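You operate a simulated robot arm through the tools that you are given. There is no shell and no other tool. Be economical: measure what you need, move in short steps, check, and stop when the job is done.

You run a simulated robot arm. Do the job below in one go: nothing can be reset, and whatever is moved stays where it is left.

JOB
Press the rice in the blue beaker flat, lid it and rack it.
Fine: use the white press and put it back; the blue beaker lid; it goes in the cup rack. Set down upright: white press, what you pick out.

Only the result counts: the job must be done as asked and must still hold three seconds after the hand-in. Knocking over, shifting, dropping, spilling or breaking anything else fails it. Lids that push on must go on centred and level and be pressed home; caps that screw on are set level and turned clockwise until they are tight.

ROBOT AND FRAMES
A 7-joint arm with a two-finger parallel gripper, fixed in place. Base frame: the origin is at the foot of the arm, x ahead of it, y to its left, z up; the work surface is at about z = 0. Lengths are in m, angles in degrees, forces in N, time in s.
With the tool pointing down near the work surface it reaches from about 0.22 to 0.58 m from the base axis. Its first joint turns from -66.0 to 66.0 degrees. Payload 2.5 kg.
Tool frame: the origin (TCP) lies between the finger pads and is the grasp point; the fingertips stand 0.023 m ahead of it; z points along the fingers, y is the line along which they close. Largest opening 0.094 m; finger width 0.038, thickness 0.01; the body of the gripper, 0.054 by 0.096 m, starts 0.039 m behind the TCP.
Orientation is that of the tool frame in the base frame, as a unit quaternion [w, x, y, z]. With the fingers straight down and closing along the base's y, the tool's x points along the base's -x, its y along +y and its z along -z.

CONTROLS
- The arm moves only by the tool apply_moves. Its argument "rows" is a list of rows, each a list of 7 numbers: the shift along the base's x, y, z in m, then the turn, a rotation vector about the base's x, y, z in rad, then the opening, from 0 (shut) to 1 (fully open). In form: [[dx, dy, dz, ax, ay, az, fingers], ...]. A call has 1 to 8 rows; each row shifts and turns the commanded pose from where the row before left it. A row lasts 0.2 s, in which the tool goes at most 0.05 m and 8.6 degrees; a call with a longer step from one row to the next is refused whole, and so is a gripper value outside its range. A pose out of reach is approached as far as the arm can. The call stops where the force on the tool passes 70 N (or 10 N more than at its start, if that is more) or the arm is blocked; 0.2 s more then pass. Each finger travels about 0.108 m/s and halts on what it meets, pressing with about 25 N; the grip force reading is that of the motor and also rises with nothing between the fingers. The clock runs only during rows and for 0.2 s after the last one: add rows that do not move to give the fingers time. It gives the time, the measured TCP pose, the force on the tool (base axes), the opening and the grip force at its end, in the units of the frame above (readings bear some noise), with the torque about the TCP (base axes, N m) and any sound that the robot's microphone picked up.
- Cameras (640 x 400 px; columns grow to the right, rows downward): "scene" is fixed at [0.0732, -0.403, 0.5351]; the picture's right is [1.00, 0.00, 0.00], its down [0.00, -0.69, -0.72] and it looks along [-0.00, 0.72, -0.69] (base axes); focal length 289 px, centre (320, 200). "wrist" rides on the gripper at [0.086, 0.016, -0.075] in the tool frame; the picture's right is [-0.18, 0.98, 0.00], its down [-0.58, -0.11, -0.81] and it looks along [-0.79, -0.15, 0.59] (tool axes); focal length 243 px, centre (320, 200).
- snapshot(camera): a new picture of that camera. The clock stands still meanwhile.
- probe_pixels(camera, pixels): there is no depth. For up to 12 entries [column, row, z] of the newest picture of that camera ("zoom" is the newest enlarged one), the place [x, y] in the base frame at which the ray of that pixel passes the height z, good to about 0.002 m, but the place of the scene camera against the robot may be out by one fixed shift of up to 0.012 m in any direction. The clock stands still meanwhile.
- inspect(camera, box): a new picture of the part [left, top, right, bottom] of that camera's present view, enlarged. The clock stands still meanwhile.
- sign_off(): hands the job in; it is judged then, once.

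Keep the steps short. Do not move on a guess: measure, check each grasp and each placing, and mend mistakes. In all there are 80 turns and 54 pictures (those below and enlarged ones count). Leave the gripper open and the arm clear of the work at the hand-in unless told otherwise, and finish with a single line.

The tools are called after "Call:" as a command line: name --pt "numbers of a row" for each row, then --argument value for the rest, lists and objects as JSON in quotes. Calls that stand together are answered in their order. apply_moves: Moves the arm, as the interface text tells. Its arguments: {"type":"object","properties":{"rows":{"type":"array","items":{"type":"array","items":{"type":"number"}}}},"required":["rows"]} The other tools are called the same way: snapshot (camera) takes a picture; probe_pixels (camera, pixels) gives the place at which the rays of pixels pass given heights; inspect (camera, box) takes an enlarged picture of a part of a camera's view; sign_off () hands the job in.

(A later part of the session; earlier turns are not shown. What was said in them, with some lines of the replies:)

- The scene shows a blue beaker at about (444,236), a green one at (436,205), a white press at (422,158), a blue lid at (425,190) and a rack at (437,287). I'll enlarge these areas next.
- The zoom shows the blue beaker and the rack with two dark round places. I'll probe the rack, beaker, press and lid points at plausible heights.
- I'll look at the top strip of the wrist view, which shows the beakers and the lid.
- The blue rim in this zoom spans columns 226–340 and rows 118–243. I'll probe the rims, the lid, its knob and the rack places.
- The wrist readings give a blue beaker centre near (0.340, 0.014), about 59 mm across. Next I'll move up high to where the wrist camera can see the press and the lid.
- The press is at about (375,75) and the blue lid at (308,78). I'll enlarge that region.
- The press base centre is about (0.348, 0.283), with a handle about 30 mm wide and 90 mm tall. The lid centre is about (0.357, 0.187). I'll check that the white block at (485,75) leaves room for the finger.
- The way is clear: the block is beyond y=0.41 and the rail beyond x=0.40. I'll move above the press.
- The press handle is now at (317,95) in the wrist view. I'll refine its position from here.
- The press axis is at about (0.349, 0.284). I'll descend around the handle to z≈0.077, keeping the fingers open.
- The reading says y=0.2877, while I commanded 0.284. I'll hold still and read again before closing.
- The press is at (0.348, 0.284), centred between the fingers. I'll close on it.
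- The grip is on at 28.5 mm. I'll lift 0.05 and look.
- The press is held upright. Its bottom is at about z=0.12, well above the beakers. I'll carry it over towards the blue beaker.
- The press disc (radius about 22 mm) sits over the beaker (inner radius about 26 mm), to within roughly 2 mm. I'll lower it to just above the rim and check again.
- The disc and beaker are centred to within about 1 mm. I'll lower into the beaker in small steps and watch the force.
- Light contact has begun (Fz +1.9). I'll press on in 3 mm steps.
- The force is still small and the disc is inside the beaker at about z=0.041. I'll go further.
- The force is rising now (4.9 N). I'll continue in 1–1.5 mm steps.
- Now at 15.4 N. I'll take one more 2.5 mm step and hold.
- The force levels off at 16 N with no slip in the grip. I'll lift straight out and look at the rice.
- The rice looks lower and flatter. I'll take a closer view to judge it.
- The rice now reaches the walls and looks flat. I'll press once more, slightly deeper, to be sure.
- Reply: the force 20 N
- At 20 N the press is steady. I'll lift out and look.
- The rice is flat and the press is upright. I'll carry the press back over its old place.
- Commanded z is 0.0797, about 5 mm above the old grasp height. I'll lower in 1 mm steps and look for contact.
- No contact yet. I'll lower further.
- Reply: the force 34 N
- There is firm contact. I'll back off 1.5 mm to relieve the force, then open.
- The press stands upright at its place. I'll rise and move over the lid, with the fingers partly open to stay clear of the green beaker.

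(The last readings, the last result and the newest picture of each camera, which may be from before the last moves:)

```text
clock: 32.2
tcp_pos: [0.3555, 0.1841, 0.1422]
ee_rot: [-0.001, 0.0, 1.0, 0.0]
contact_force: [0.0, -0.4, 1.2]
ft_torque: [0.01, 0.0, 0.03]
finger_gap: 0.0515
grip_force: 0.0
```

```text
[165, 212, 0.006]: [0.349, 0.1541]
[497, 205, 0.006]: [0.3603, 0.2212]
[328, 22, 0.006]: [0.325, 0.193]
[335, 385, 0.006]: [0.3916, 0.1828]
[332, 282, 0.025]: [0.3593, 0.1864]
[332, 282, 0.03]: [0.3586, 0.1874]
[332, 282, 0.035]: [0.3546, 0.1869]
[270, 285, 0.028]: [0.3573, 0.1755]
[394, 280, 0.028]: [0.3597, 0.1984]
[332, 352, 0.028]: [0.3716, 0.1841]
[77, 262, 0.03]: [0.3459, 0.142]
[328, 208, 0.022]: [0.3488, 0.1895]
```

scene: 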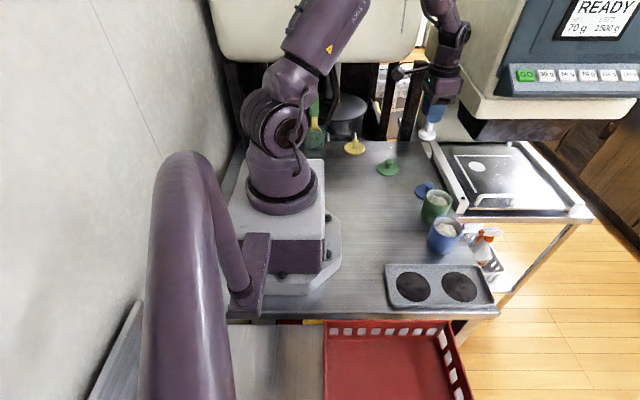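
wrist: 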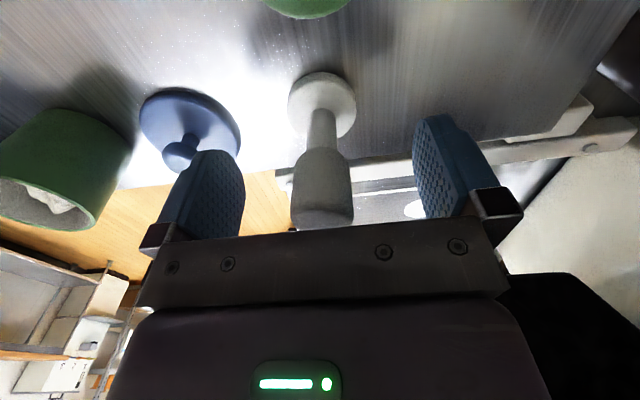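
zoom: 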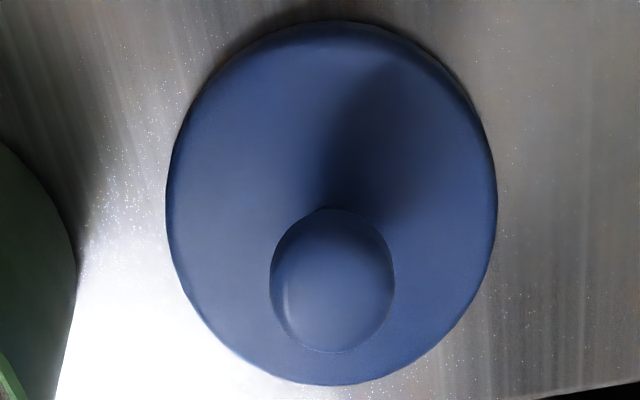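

Lid centre is about (0.357, 0.1877) and the knob is at (0.358, 0.187), roughly 23 mm wide. I'll descend over the knob to z≈0.037.

Call:
apply_moves --pt "0.0015 0 -0.03 0 0 0 0.55" --pt "0 0 -0.03 0 0 0 0.55" --pt "0 0 -0.03 0 0 0 0.55" --pt "0 0 -0.01 0 0 0 0.55" --pt "0 0 -0.0045 0 0 0 0.55" --pt "0 0 0 0 0 0 0.55"

Call:
snapshot --camera "wrist"

```text
clock: 33.6
tcp_pos: [0.3571, 0.1849, 0.0377]
ee_rot: [0.0, 0.0, 1.0, 0.001]
contact_force: [1.2, 0.3, -0.9]
ft_torque: [0.04, 0.0, 0.02]
finger_gap: 0.0517
grip_force: 0.1
```

```text
17 pictures are left
```

wrist: 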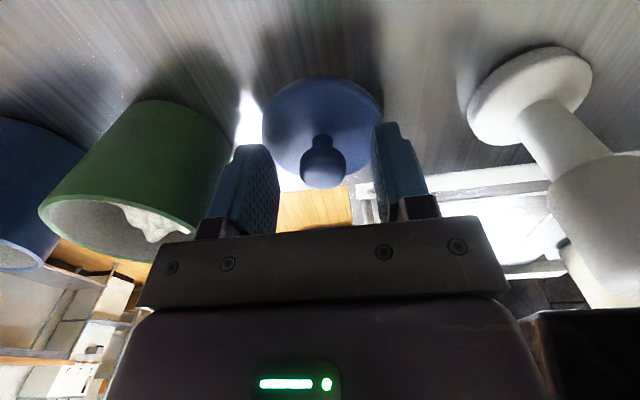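

The knob (303–348, row 160) lies between the fingers. I'll close.

Call:
apply_moves --pt "0 0 0 0 0 0 0" --pt "0 0 0 0 0 0 0" --pt "0 0 0 0 0 0 0"

Call:
apply_moves --pt "0 0 0.01 0 0 0 0" --pt "0 0 0.03 0 0 0 0" --pt "0 0 0.04 0 0 0 0" --pt "0 0 0.04 0 0 0 0" --pt "0 0 0 0 0 0 0"

Call:
snapshot --camera "wrist"

```text
clock: 34.4
tcp_pos: [0.3579, 0.1847, 0.0381]
ee_rot: [0.0, -0.001, 1.0, -0.001]
contact_force: [0.8, -0.8, 0.3]
ft_torque: [0.0, -0.01, 0.0]
finger_gap: 0.0223
grip_force: 24.9
```

```text
clock: 35.6
tcp_pos: [0.3582, 0.1843, 0.1573]
ee_rot: [0.0, 0.0, 1.0, 0.0]
contact_force: [-0.8, 0.6, -0.5]
ft_torque: [-0.02, 0.01, -0.02]
finger_gap: 0.0225
grip_force: 25.0
```

```text
16 pictures are left
```

wrist: 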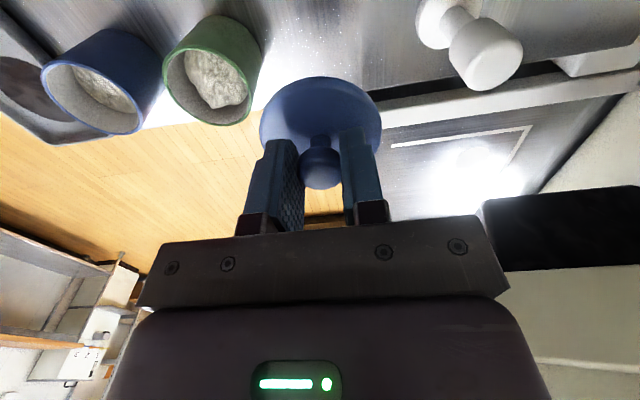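

The lid is held level with a gap of 22.4 mm. I'll move part way, with the lid still high, and re-measure the blue beaker.

Call:
apply_moves --pt "-0.004 -0.03 0.01 0 0 0 0" --pt "-0.005 -0.04 0.01 0 0 0 0" --pt "-0.005 -0.0325 0.01 0 0 0 0" --pt "-0.0034 0 0 0 0 0 0" --pt "0 0 0 0 0 0 0"

Call:
inspect --camera "wrist" --box '[140, 0, 380, 150]'

```text
clock: 36.8
tcp_pos: [0.3385, 0.0835, 0.1883]
ee_rot: [0.0, -0.001, 1.0, 0.0]
contact_force: [0.5, 0.5, -1.0]
ft_torque: [0.01, -0.04, 0.02]
finger_gap: 0.0224
grip_force: 25.5
```

```text
2.67 times, centred on (260, 75) of wrist
```

zoom: 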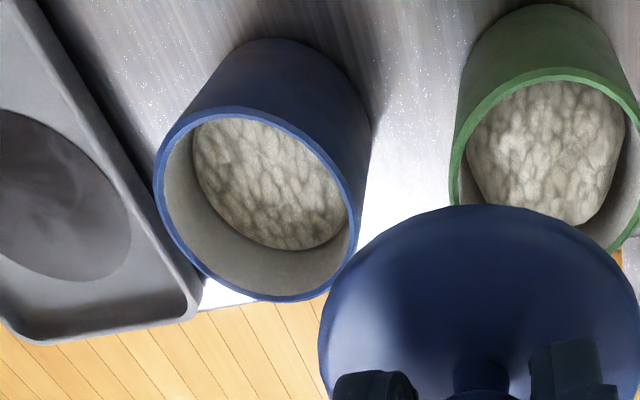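

I'll probe the beaker rim (153–358, 105–302) and the lid edge.

Call:
probe_pixels --camera "zoom" --pixels '[[153, 165, 0.065], [358, 230, 0.065], [232, 105, 0.065], [280, 302, 0.065], [256, 203, 0.065], [153, 165, 0.07], [358, 230, 0.07], [232, 105, 0.07], [280, 302, 0.07], [318, 340, 0.155], [639, 320, 0.155], [480, 205, 0.155]]'

```text
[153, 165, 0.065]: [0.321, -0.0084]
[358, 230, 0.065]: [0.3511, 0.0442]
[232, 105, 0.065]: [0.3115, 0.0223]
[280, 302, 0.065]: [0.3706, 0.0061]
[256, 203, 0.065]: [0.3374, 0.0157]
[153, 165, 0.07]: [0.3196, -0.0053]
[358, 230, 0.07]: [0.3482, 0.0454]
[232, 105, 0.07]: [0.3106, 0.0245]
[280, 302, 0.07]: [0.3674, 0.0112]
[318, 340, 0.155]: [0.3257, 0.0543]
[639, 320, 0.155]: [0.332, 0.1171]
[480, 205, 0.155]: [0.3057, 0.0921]
```

The beaker centre comes out near (0.3395, 0.015). I'll move the lid above it, bottom at about z=0.088, then check from both cameras.

Call:
apply_moves --pt "0 -0.03 0 0 0 0 0" --pt "0 -0.03 0 0 0 0 0" --pt "-0.0003 -0.01 0 0 0 0 0" --pt "0 0 -0.03 0 0 0 0" --pt "0 0 -0.032 0 0 0 0" --pt "0 0 0 0 0 0 0"

Call:
inspect --camera "scene" --box '[410, 180, 490, 260]'

Call:
inspect --camera "wrist" --box '[220, 0, 420, 125]'

```text
clock: 38.2
tcp_pos: [0.3421, 0.0158, 0.1259]
ee_rot: [0.0, 0.0, 1.0, 0.0]
contact_force: [0.3, 0.2, -0.7]
ft_torque: [-0.01, -0.02, -0.04]
finger_gap: 0.0225
grip_force: 24.5
```

```text
5.00 times, centred on (450, 220) of scene
```

zoom: 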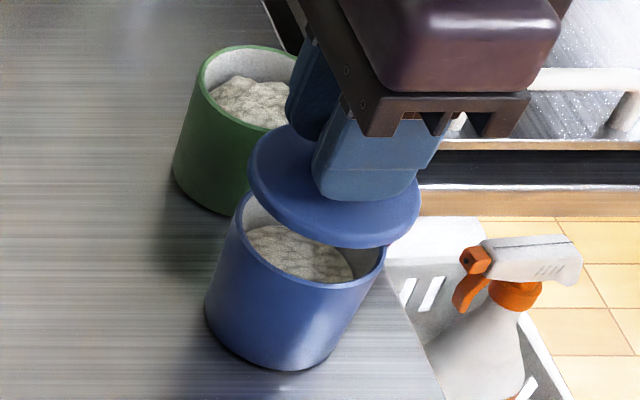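

```text
3.20 times, centred on (320, 62) of wrist
```

zoom: 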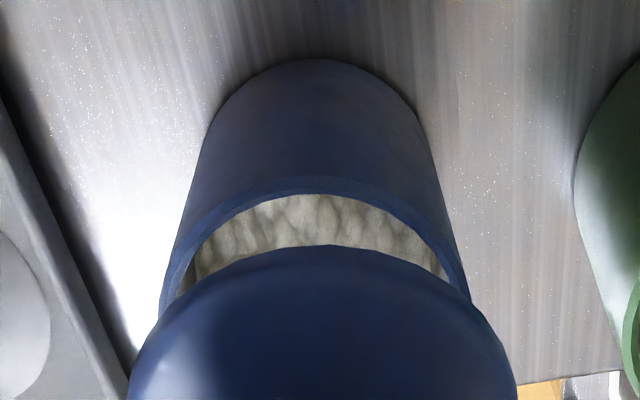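

Laterally the beaker rim centre looks about 1.3 mm to −y of the lid. I'll probe the near edges to check the x alignment too.

Call:
probe_pixels --camera "zoom" --pixels '[[314, 178, 0.065], [314, 178, 0.068], [325, 246, 0.094], [325, 246, 0.096], [160, 305, 0.065], [470, 298, 0.065], [128, 390, 0.094], [517, 390, 0.094]]'

```text
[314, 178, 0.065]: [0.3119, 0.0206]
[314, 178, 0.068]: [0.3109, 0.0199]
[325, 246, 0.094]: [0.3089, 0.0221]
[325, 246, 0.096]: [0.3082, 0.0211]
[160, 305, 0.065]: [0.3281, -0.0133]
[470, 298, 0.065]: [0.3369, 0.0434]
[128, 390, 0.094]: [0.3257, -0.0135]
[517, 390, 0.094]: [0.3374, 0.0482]
```

I'll correct by (−0.0008, −0.0016), then lower until contact.

Call:
apply_moves --pt "-0.0008 -0.0016 0 0 0 0 0" --pt "0 0 -0.01 0 0 0 0" --pt "0 0 -0.007 0 0 0 0" --pt "0 0 0 0 0 0 0"

Call:
inspect --camera "wrist" --box '[220, 0, 420, 125]'

```text
clock: 39.2
tcp_pos: [0.3406, 0.0139, 0.1094]
ee_rot: [0.0, 0.0, 1.0, 0.0]
contact_force: [0.1, 0.5, -0.1]
ft_torque: [0.01, 0.02, 0.02]
finger_gap: 0.0225
grip_force: 26.0
```

```text
3.20 times, centred on (320, 62) of wrist
```

zoom: 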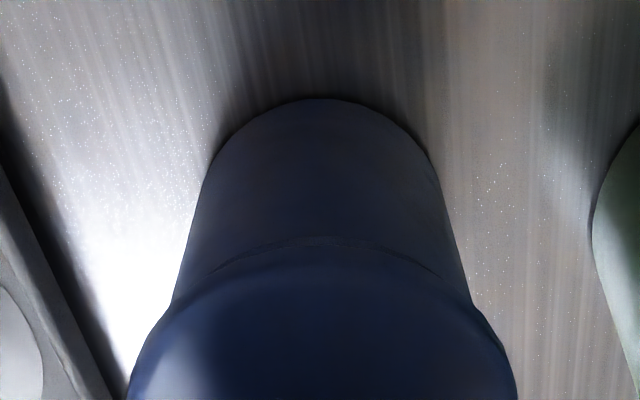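

The lid and beaker are now both centred on column 322. I'll lower in 2 mm steps and watch the force.

Call:
apply_moves --pt "0 0 -0.002 0 0 0 0" --pt "0 0 -0.002 0 0 0 0" --pt "0 0 0 0 0 0 0"

Call:
apply_moves --pt "0 0 -0.0015 0 0 0 0" --pt "0 0 0 0 0 0 0"

Call:
apply_moves --pt "0 0 -0.0015 0 0 0 0" --pt "0 0 0 0 0 0 0"

```text
clock: 40.0
tcp_pos: [0.3406, 0.0128, 0.104]
ee_rot: [0.0, 0.001, 1.0, 0.001]
contact_force: [0.0, 0.4, -0.6]
ft_torque: [-0.03, -0.06, -0.03]
finger_gap: 0.0224
grip_force: 24.5
```

```text
clock: 40.6
tcp_pos: [0.3405, 0.0134, 0.1033]
ee_rot: [-0.001, 0.0, 1.0, 0.0]
contact_force: [-0.2, -0.7, 0.1]
ft_torque: [-0.04, -0.05, -0.01]
finger_gap: 0.0222
grip_force: 24.4
```

```text
clock: 41.2
tcp_pos: [0.3401, 0.0127, 0.1017]
ee_rot: [0.0, 0.0, 1.0, 0.0]
contact_force: [0.5, 0.1, -0.4]
ft_torque: [-0.01, 0.01, 0.0]
finger_gap: 0.0223
grip_force: 25.1
```

Call:
apply_moves --pt "0 0 -0.0015 0 0 0 0" --pt "0 0 0 0 0 0 0"

Call:
apply_moves --pt "0 0 -0.0015 0 0 0 0" --pt "0 0 0 0 0 0 0"

Call:
inspect --camera "scene" --box '[410, 200, 480, 260]'

```text
clock: 41.8
tcp_pos: [0.3396, 0.0119, 0.1016]
ee_rot: [0.0, 0.0, 1.0, 0.0]
contact_force: [0.2, 0.2, -0.8]
ft_torque: [0.01, 0.0, 0.02]
finger_gap: 0.0222
grip_force: 25.3
```

```text
clock: 42.4
tcp_pos: [0.3418, 0.0131, 0.1004]
ee_rot: [0.002, 0.0, 1.0, 0.0]
contact_force: [0.6, -0.3, 15.2]
ft_torque: [0.0, 0.12, 0.04]
finger_gap: 0.0221
grip_force: 25.1
heard: snap
```

```text
6.67 times, centred on (445, 230) of scene
```

zoom: 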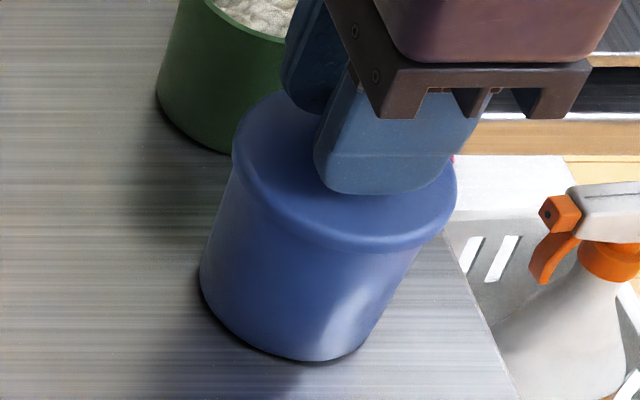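

I heard a snap and the lid looks level. I'll press 1 mm more to confirm it is home.

Call:
apply_moves --pt "0 0 -0.0012 0 0 0 0" --pt "0 0 0 0 0 0 0"

```text
clock: 43.0
tcp_pos: [0.3417, 0.0139, 0.0982]
ee_rot: [0.003, -0.001, 1.0, 0.0]
contact_force: [2.9, 0.2, 24.9]
ft_torque: [0.1, -0.2, -0.01]
finger_gap: 0.0222
grip_force: 25.0
```

At 25 N and stiff, the lid is home. A straight-down grip on the body is blocked by the knob, so I'll test whether the snapped lid carries the beaker by lifting 3–4 mm by the knob.

Call:
apply_moves --pt "0 0 0.0025 0 0 0 0" --pt "0 0 0.002 0 0 0 0" --pt "0 0 0.002 0 0 0 0" --pt "0 0 0 0 0 0 0"

Call:
inspect --camera "scene" --box '[410, 200, 480, 260]'

```text
clock: 44.0
tcp_pos: [0.3392, 0.0115, 0.1044]
ee_rot: [-0.001, 0.001, 1.0, -0.001]
contact_force: [-0.7, -0.3, -1.8]
ft_torque: [-0.02, 0.02, 0.0]
finger_gap: 0.0225
grip_force: 24.6
```

```text
6.67 times, centred on (445, 230) of scene
```

zoom: 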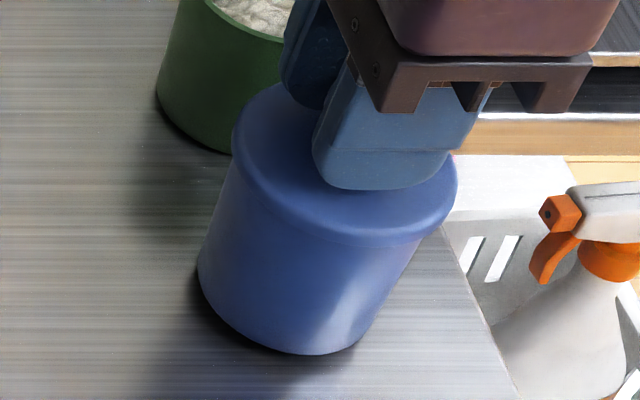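

The beaker came up with the lid, level. I'll lift about 40 mm and move part way, so the wrist camera can measure the rack.

Call:
apply_moves --pt "0 0 0.012 0 0 0 0" --pt "0 0 0.014 0 0 0 0" --pt "0 0 0.016 0 0 0 0" --pt "0 -0.015 0 0 0 0 0" --pt "0 -0.015 0 0 0 0 0" --pt "0 0 0 0 0 0 0"

Call:
snapshot --camera "wrist"

```text
clock: 45.4
tcp_pos: [0.341, -0.0168, 0.1466]
ee_rot: [0.0, 0.0, 1.0, 0.0]
contact_force: [0.0, 0.5, -2.0]
ft_torque: [0.01, 0.02, 0.06]
finger_gap: 0.0224
grip_force: 25.3
```

```text
9 pictures are left
```

wrist: 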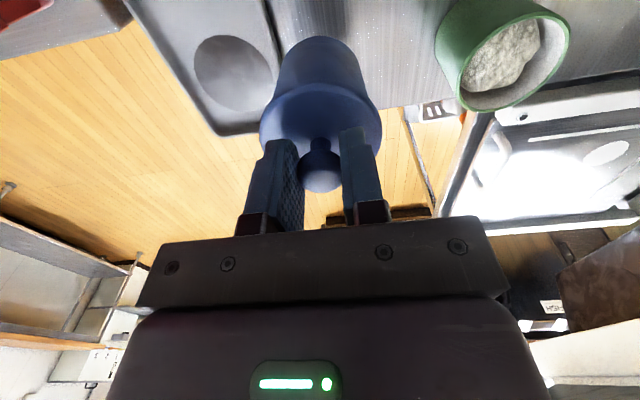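

The rack spot spans columns 193–272 and rows 35–115 in the wrist view. I'll probe it.

Call:
probe_pixels --camera "wrist" --pixels '[[193, 62, 0.005], [273, 88, 0.005], [215, 36, 0.005], [250, 114, 0.005], [193, 62, 0.0], [273, 88, 0.0], [215, 36, 0.0], [250, 114, 0.0], [221, 134, 0.015], [272, 3, 0.01]]'

```text
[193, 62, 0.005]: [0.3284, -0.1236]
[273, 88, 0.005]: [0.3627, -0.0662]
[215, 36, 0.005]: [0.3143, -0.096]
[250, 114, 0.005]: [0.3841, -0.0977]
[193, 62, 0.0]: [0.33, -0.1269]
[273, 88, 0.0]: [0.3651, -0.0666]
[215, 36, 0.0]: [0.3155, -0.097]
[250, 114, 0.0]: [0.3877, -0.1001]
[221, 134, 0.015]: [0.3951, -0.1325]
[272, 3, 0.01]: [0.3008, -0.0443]
```

Spot centre is about (0.346, −0.0955), radius 34 mm. I'll move over it and lower part way.

Call:
apply_moves --pt "0.003 -0.025 0 0 0 0 0" --pt "0.002 -0.03 0 0 0 0 0" --pt "0.002 -0.024 0 0 0 0 0" --pt "0 0 -0.015 0 0 0 0" --pt "0 0 0 0 0 0 0"

Call:
inspect --camera "scene" --box '[375, 220, 505, 320]'

Call:
inspect --camera "wrist" --box '[220, 0, 420, 125]'

```text
clock: 46.6
tcp_pos: [0.3468, -0.096, 0.13]
ee_rot: [-0.001, 0.0, 1.0, 0.0]
contact_force: [0.2, 0.5, -0.9]
ft_torque: [-0.07, 0.02, 0.01]
finger_gap: 0.0223
grip_force: 24.7
```

```text
4.00 times, centred on (440, 270) of scene
```

zoom: 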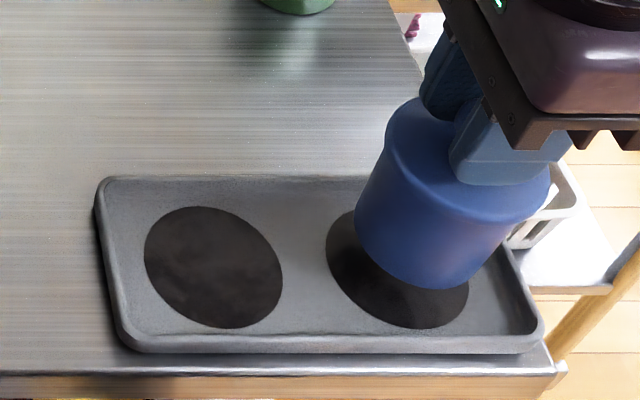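

```text
3.20 times, centred on (320, 62) of wrist
```

zoom: 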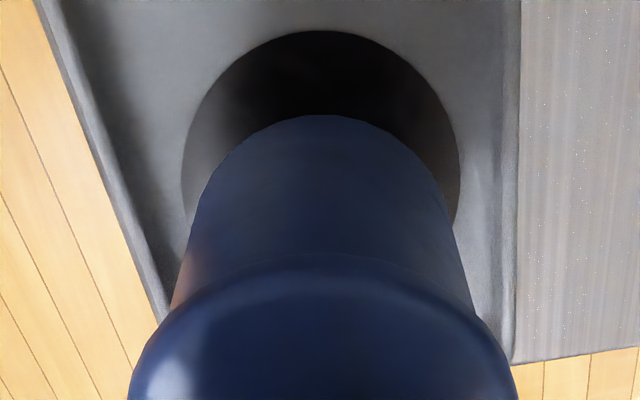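

Laterally it is centred (320 vs 322). I'll check the fore-aft fit.

Call:
probe_pixels --camera "zoom" --pixels '[[322, 30, 0.004], [322, 115, 0.033], [322, 30, 0.0], [180, 180, 0.004], [460, 178, 0.004]]'

```text
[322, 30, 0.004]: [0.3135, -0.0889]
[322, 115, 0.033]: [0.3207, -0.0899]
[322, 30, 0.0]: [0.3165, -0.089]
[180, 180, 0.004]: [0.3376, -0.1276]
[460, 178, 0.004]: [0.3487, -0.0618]
```

The base is about 1.5 mm too far in +x. I'll correct and lower to near the surface.

Call:
apply_moves --pt "-0.0013 0 0 0 0 0 0" --pt "0 0 -0.012 0 0 0 0" --pt "0 0 -0.01 0 0 0 0" --pt "0 0 0 0 0 0 0"

Call:
apply_moves --pt "0 0 -0.0015 0 0 0 0" --pt "0 0 -0.001 0 0 0 0" --pt "0 0 0 0 0 0 0"

Call:
apply_moves --pt "0 0 -0.0012 0 0 0 0" --pt "0 0 0 0 0 0 0"

Call:
apply_moves --pt "0 0 -0.001 0 0 0 0" --pt "0 0 0 0 0 0 0"

```text
clock: 47.6
tcp_pos: [0.3436, -0.0955, 0.1095]
ee_rot: [0.0, 0.0, 1.0, -0.001]
contact_force: [0.3, 0.2, -1.6]
ft_torque: [0.01, 0.0, -0.01]
finger_gap: 0.0224
grip_force: 25.1
```

```text
clock: 48.4
tcp_pos: [0.3447, -0.0953, 0.1056]
ee_rot: [0.0, 0.0, 1.0, 0.0]
contact_force: [0.1, -0.2, -0.7]
ft_torque: [-0.02, 0.0, 0.02]
finger_gap: 0.0221
grip_force: 24.3
```

```text
clock: 49.0
tcp_pos: [0.3446, -0.0953, 0.1049]
ee_rot: [-0.001, 0.0, 1.0, 0.0]
contact_force: [0.5, 0.2, -1.6]
ft_torque: [0.01, 0.0, 0.0]
finger_gap: 0.0222
grip_force: 24.7
```

```text
clock: 49.6
tcp_pos: [0.3436, -0.0952, 0.1032]
ee_rot: [0.001, 0.0, 1.0, 0.0]
contact_force: [0.4, -0.7, -1.1]
ft_torque: [0.02, 0.03, 0.01]
finger_gap: 0.0222
grip_force: 25.1
```

No contact yet (commanded z=0.1038). I'll go on in about 1 mm steps.

Call:
apply_moves --pt "0 0 -0.001 0 0 0 0" --pt "0 0 0 0 0 0 0"

Call:
apply_moves --pt "0 0 -0.001 0 0 0 0" --pt "0 0 0 0 0 0 0"

Call:
inspect --camera "scene" --box '[375, 220, 505, 320]'

```text
clock: 50.2
tcp_pos: [0.345, -0.0956, 0.1037]
ee_rot: [0.002, 0.0, 1.0, 0.0]
contact_force: [-2.9, -0.1, 14.5]
ft_torque: [0.07, 0.14, 0.01]
finger_gap: 0.0221
grip_force: 24.9
```

```text
clock: 50.8
tcp_pos: [0.3469, -0.0959, 0.1029]
ee_rot: [0.002, 0.0, 1.0, 0.001]
contact_force: [-2.4, 3.0, 25.4]
ft_torque: [0.11, 0.03, 0.01]
finger_gap: 0.0223
grip_force: 24.0
```

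```text
4.00 times, centred on (440, 270) of scene
```

zoom: 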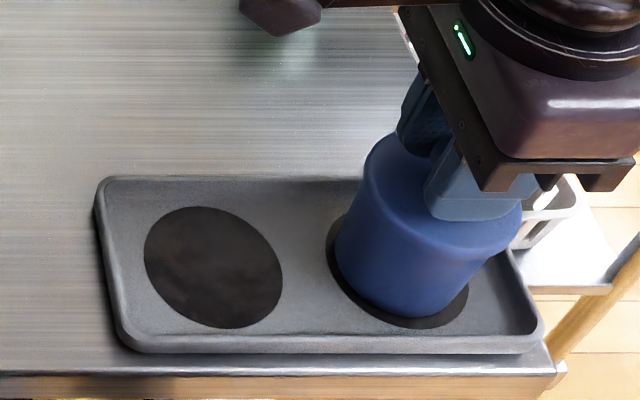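

The beaker is seated, with the dark circle evenly visible around its base. I'll relieve the force and open.

Call:
apply_moves --pt "0 0 0.0015 0 0 0 0" --pt "0 0 0 0 0 0 0" --pt "0 0 0 0 0 0 0.35" --pt "0 0 0 0 0 0 0.6" --pt "0 0 0 0 0 0 0.6"

Call:
apply_moves --pt "0 0 0.02 0 0 0 0.6" --pt "0 0 0.03 0 0 0 0.6" --pt "0 0 0.04 0 0 0 1" --pt "0 0 0.04 0 0 0 1" --pt "-0.03 0.02 0.03 0 0 0 1" --pt "-0.02 0.04 0.02 0 0 0 1" --pt "0 0.04 0 0 0 0 1" --pt "0 0 0 0 0 0 1"

Call:
snapshot --camera "scene"

Call:
inspect --camera "scene" --box '[375, 220, 505, 320]'

```text
clock: 52.0
tcp_pos: [0.3436, -0.096, 0.104]
ee_rot: [0.0, 0.0, 1.0, 0.0]
contact_force: [-0.6, -0.2, 0.0]
ft_torque: [0.0, 0.02, -0.01]
finger_gap: 0.0564
grip_force: 0.2
```

```text
clock: 53.8
tcp_pos: [0.2946, 0.002, 0.2856]
ee_rot: [0.0, 0.0, 1.0, 0.0]
contact_force: [-0.3, 0.4, -0.3]
ft_torque: [-0.01, 0.02, 0.01]
finger_gap: 0.0938
grip_force: 0.1
```

```text
5 pictures are left
```

scene: 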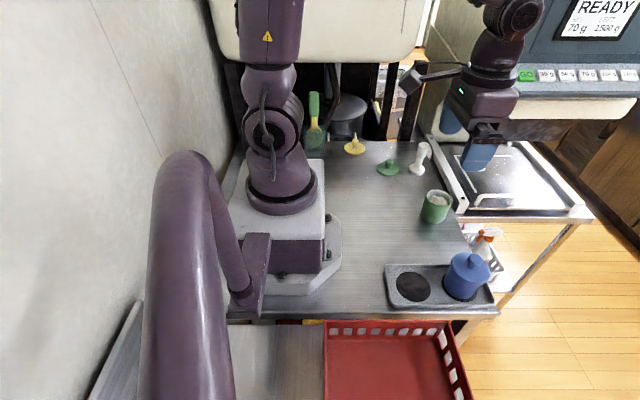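

```text
4.00 times, centred on (440, 270) of scene
```

zoom: 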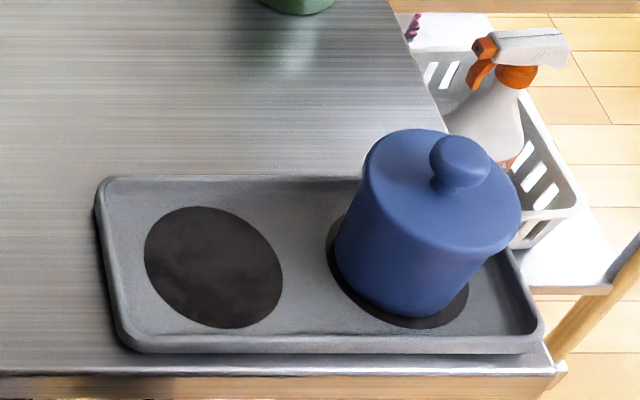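

The beaker is lidded level and upright in the rack. The press stands in its place, nothing else has moved, and the arm is clear with the gripper open. I'll hand in.

Call:
sign_off

```text
The job is handed in.
```

The rice in the blue beaker is pressed flat, its lid is snapped on, it stands upright in the cup rack, and the white press is back upright in its place.
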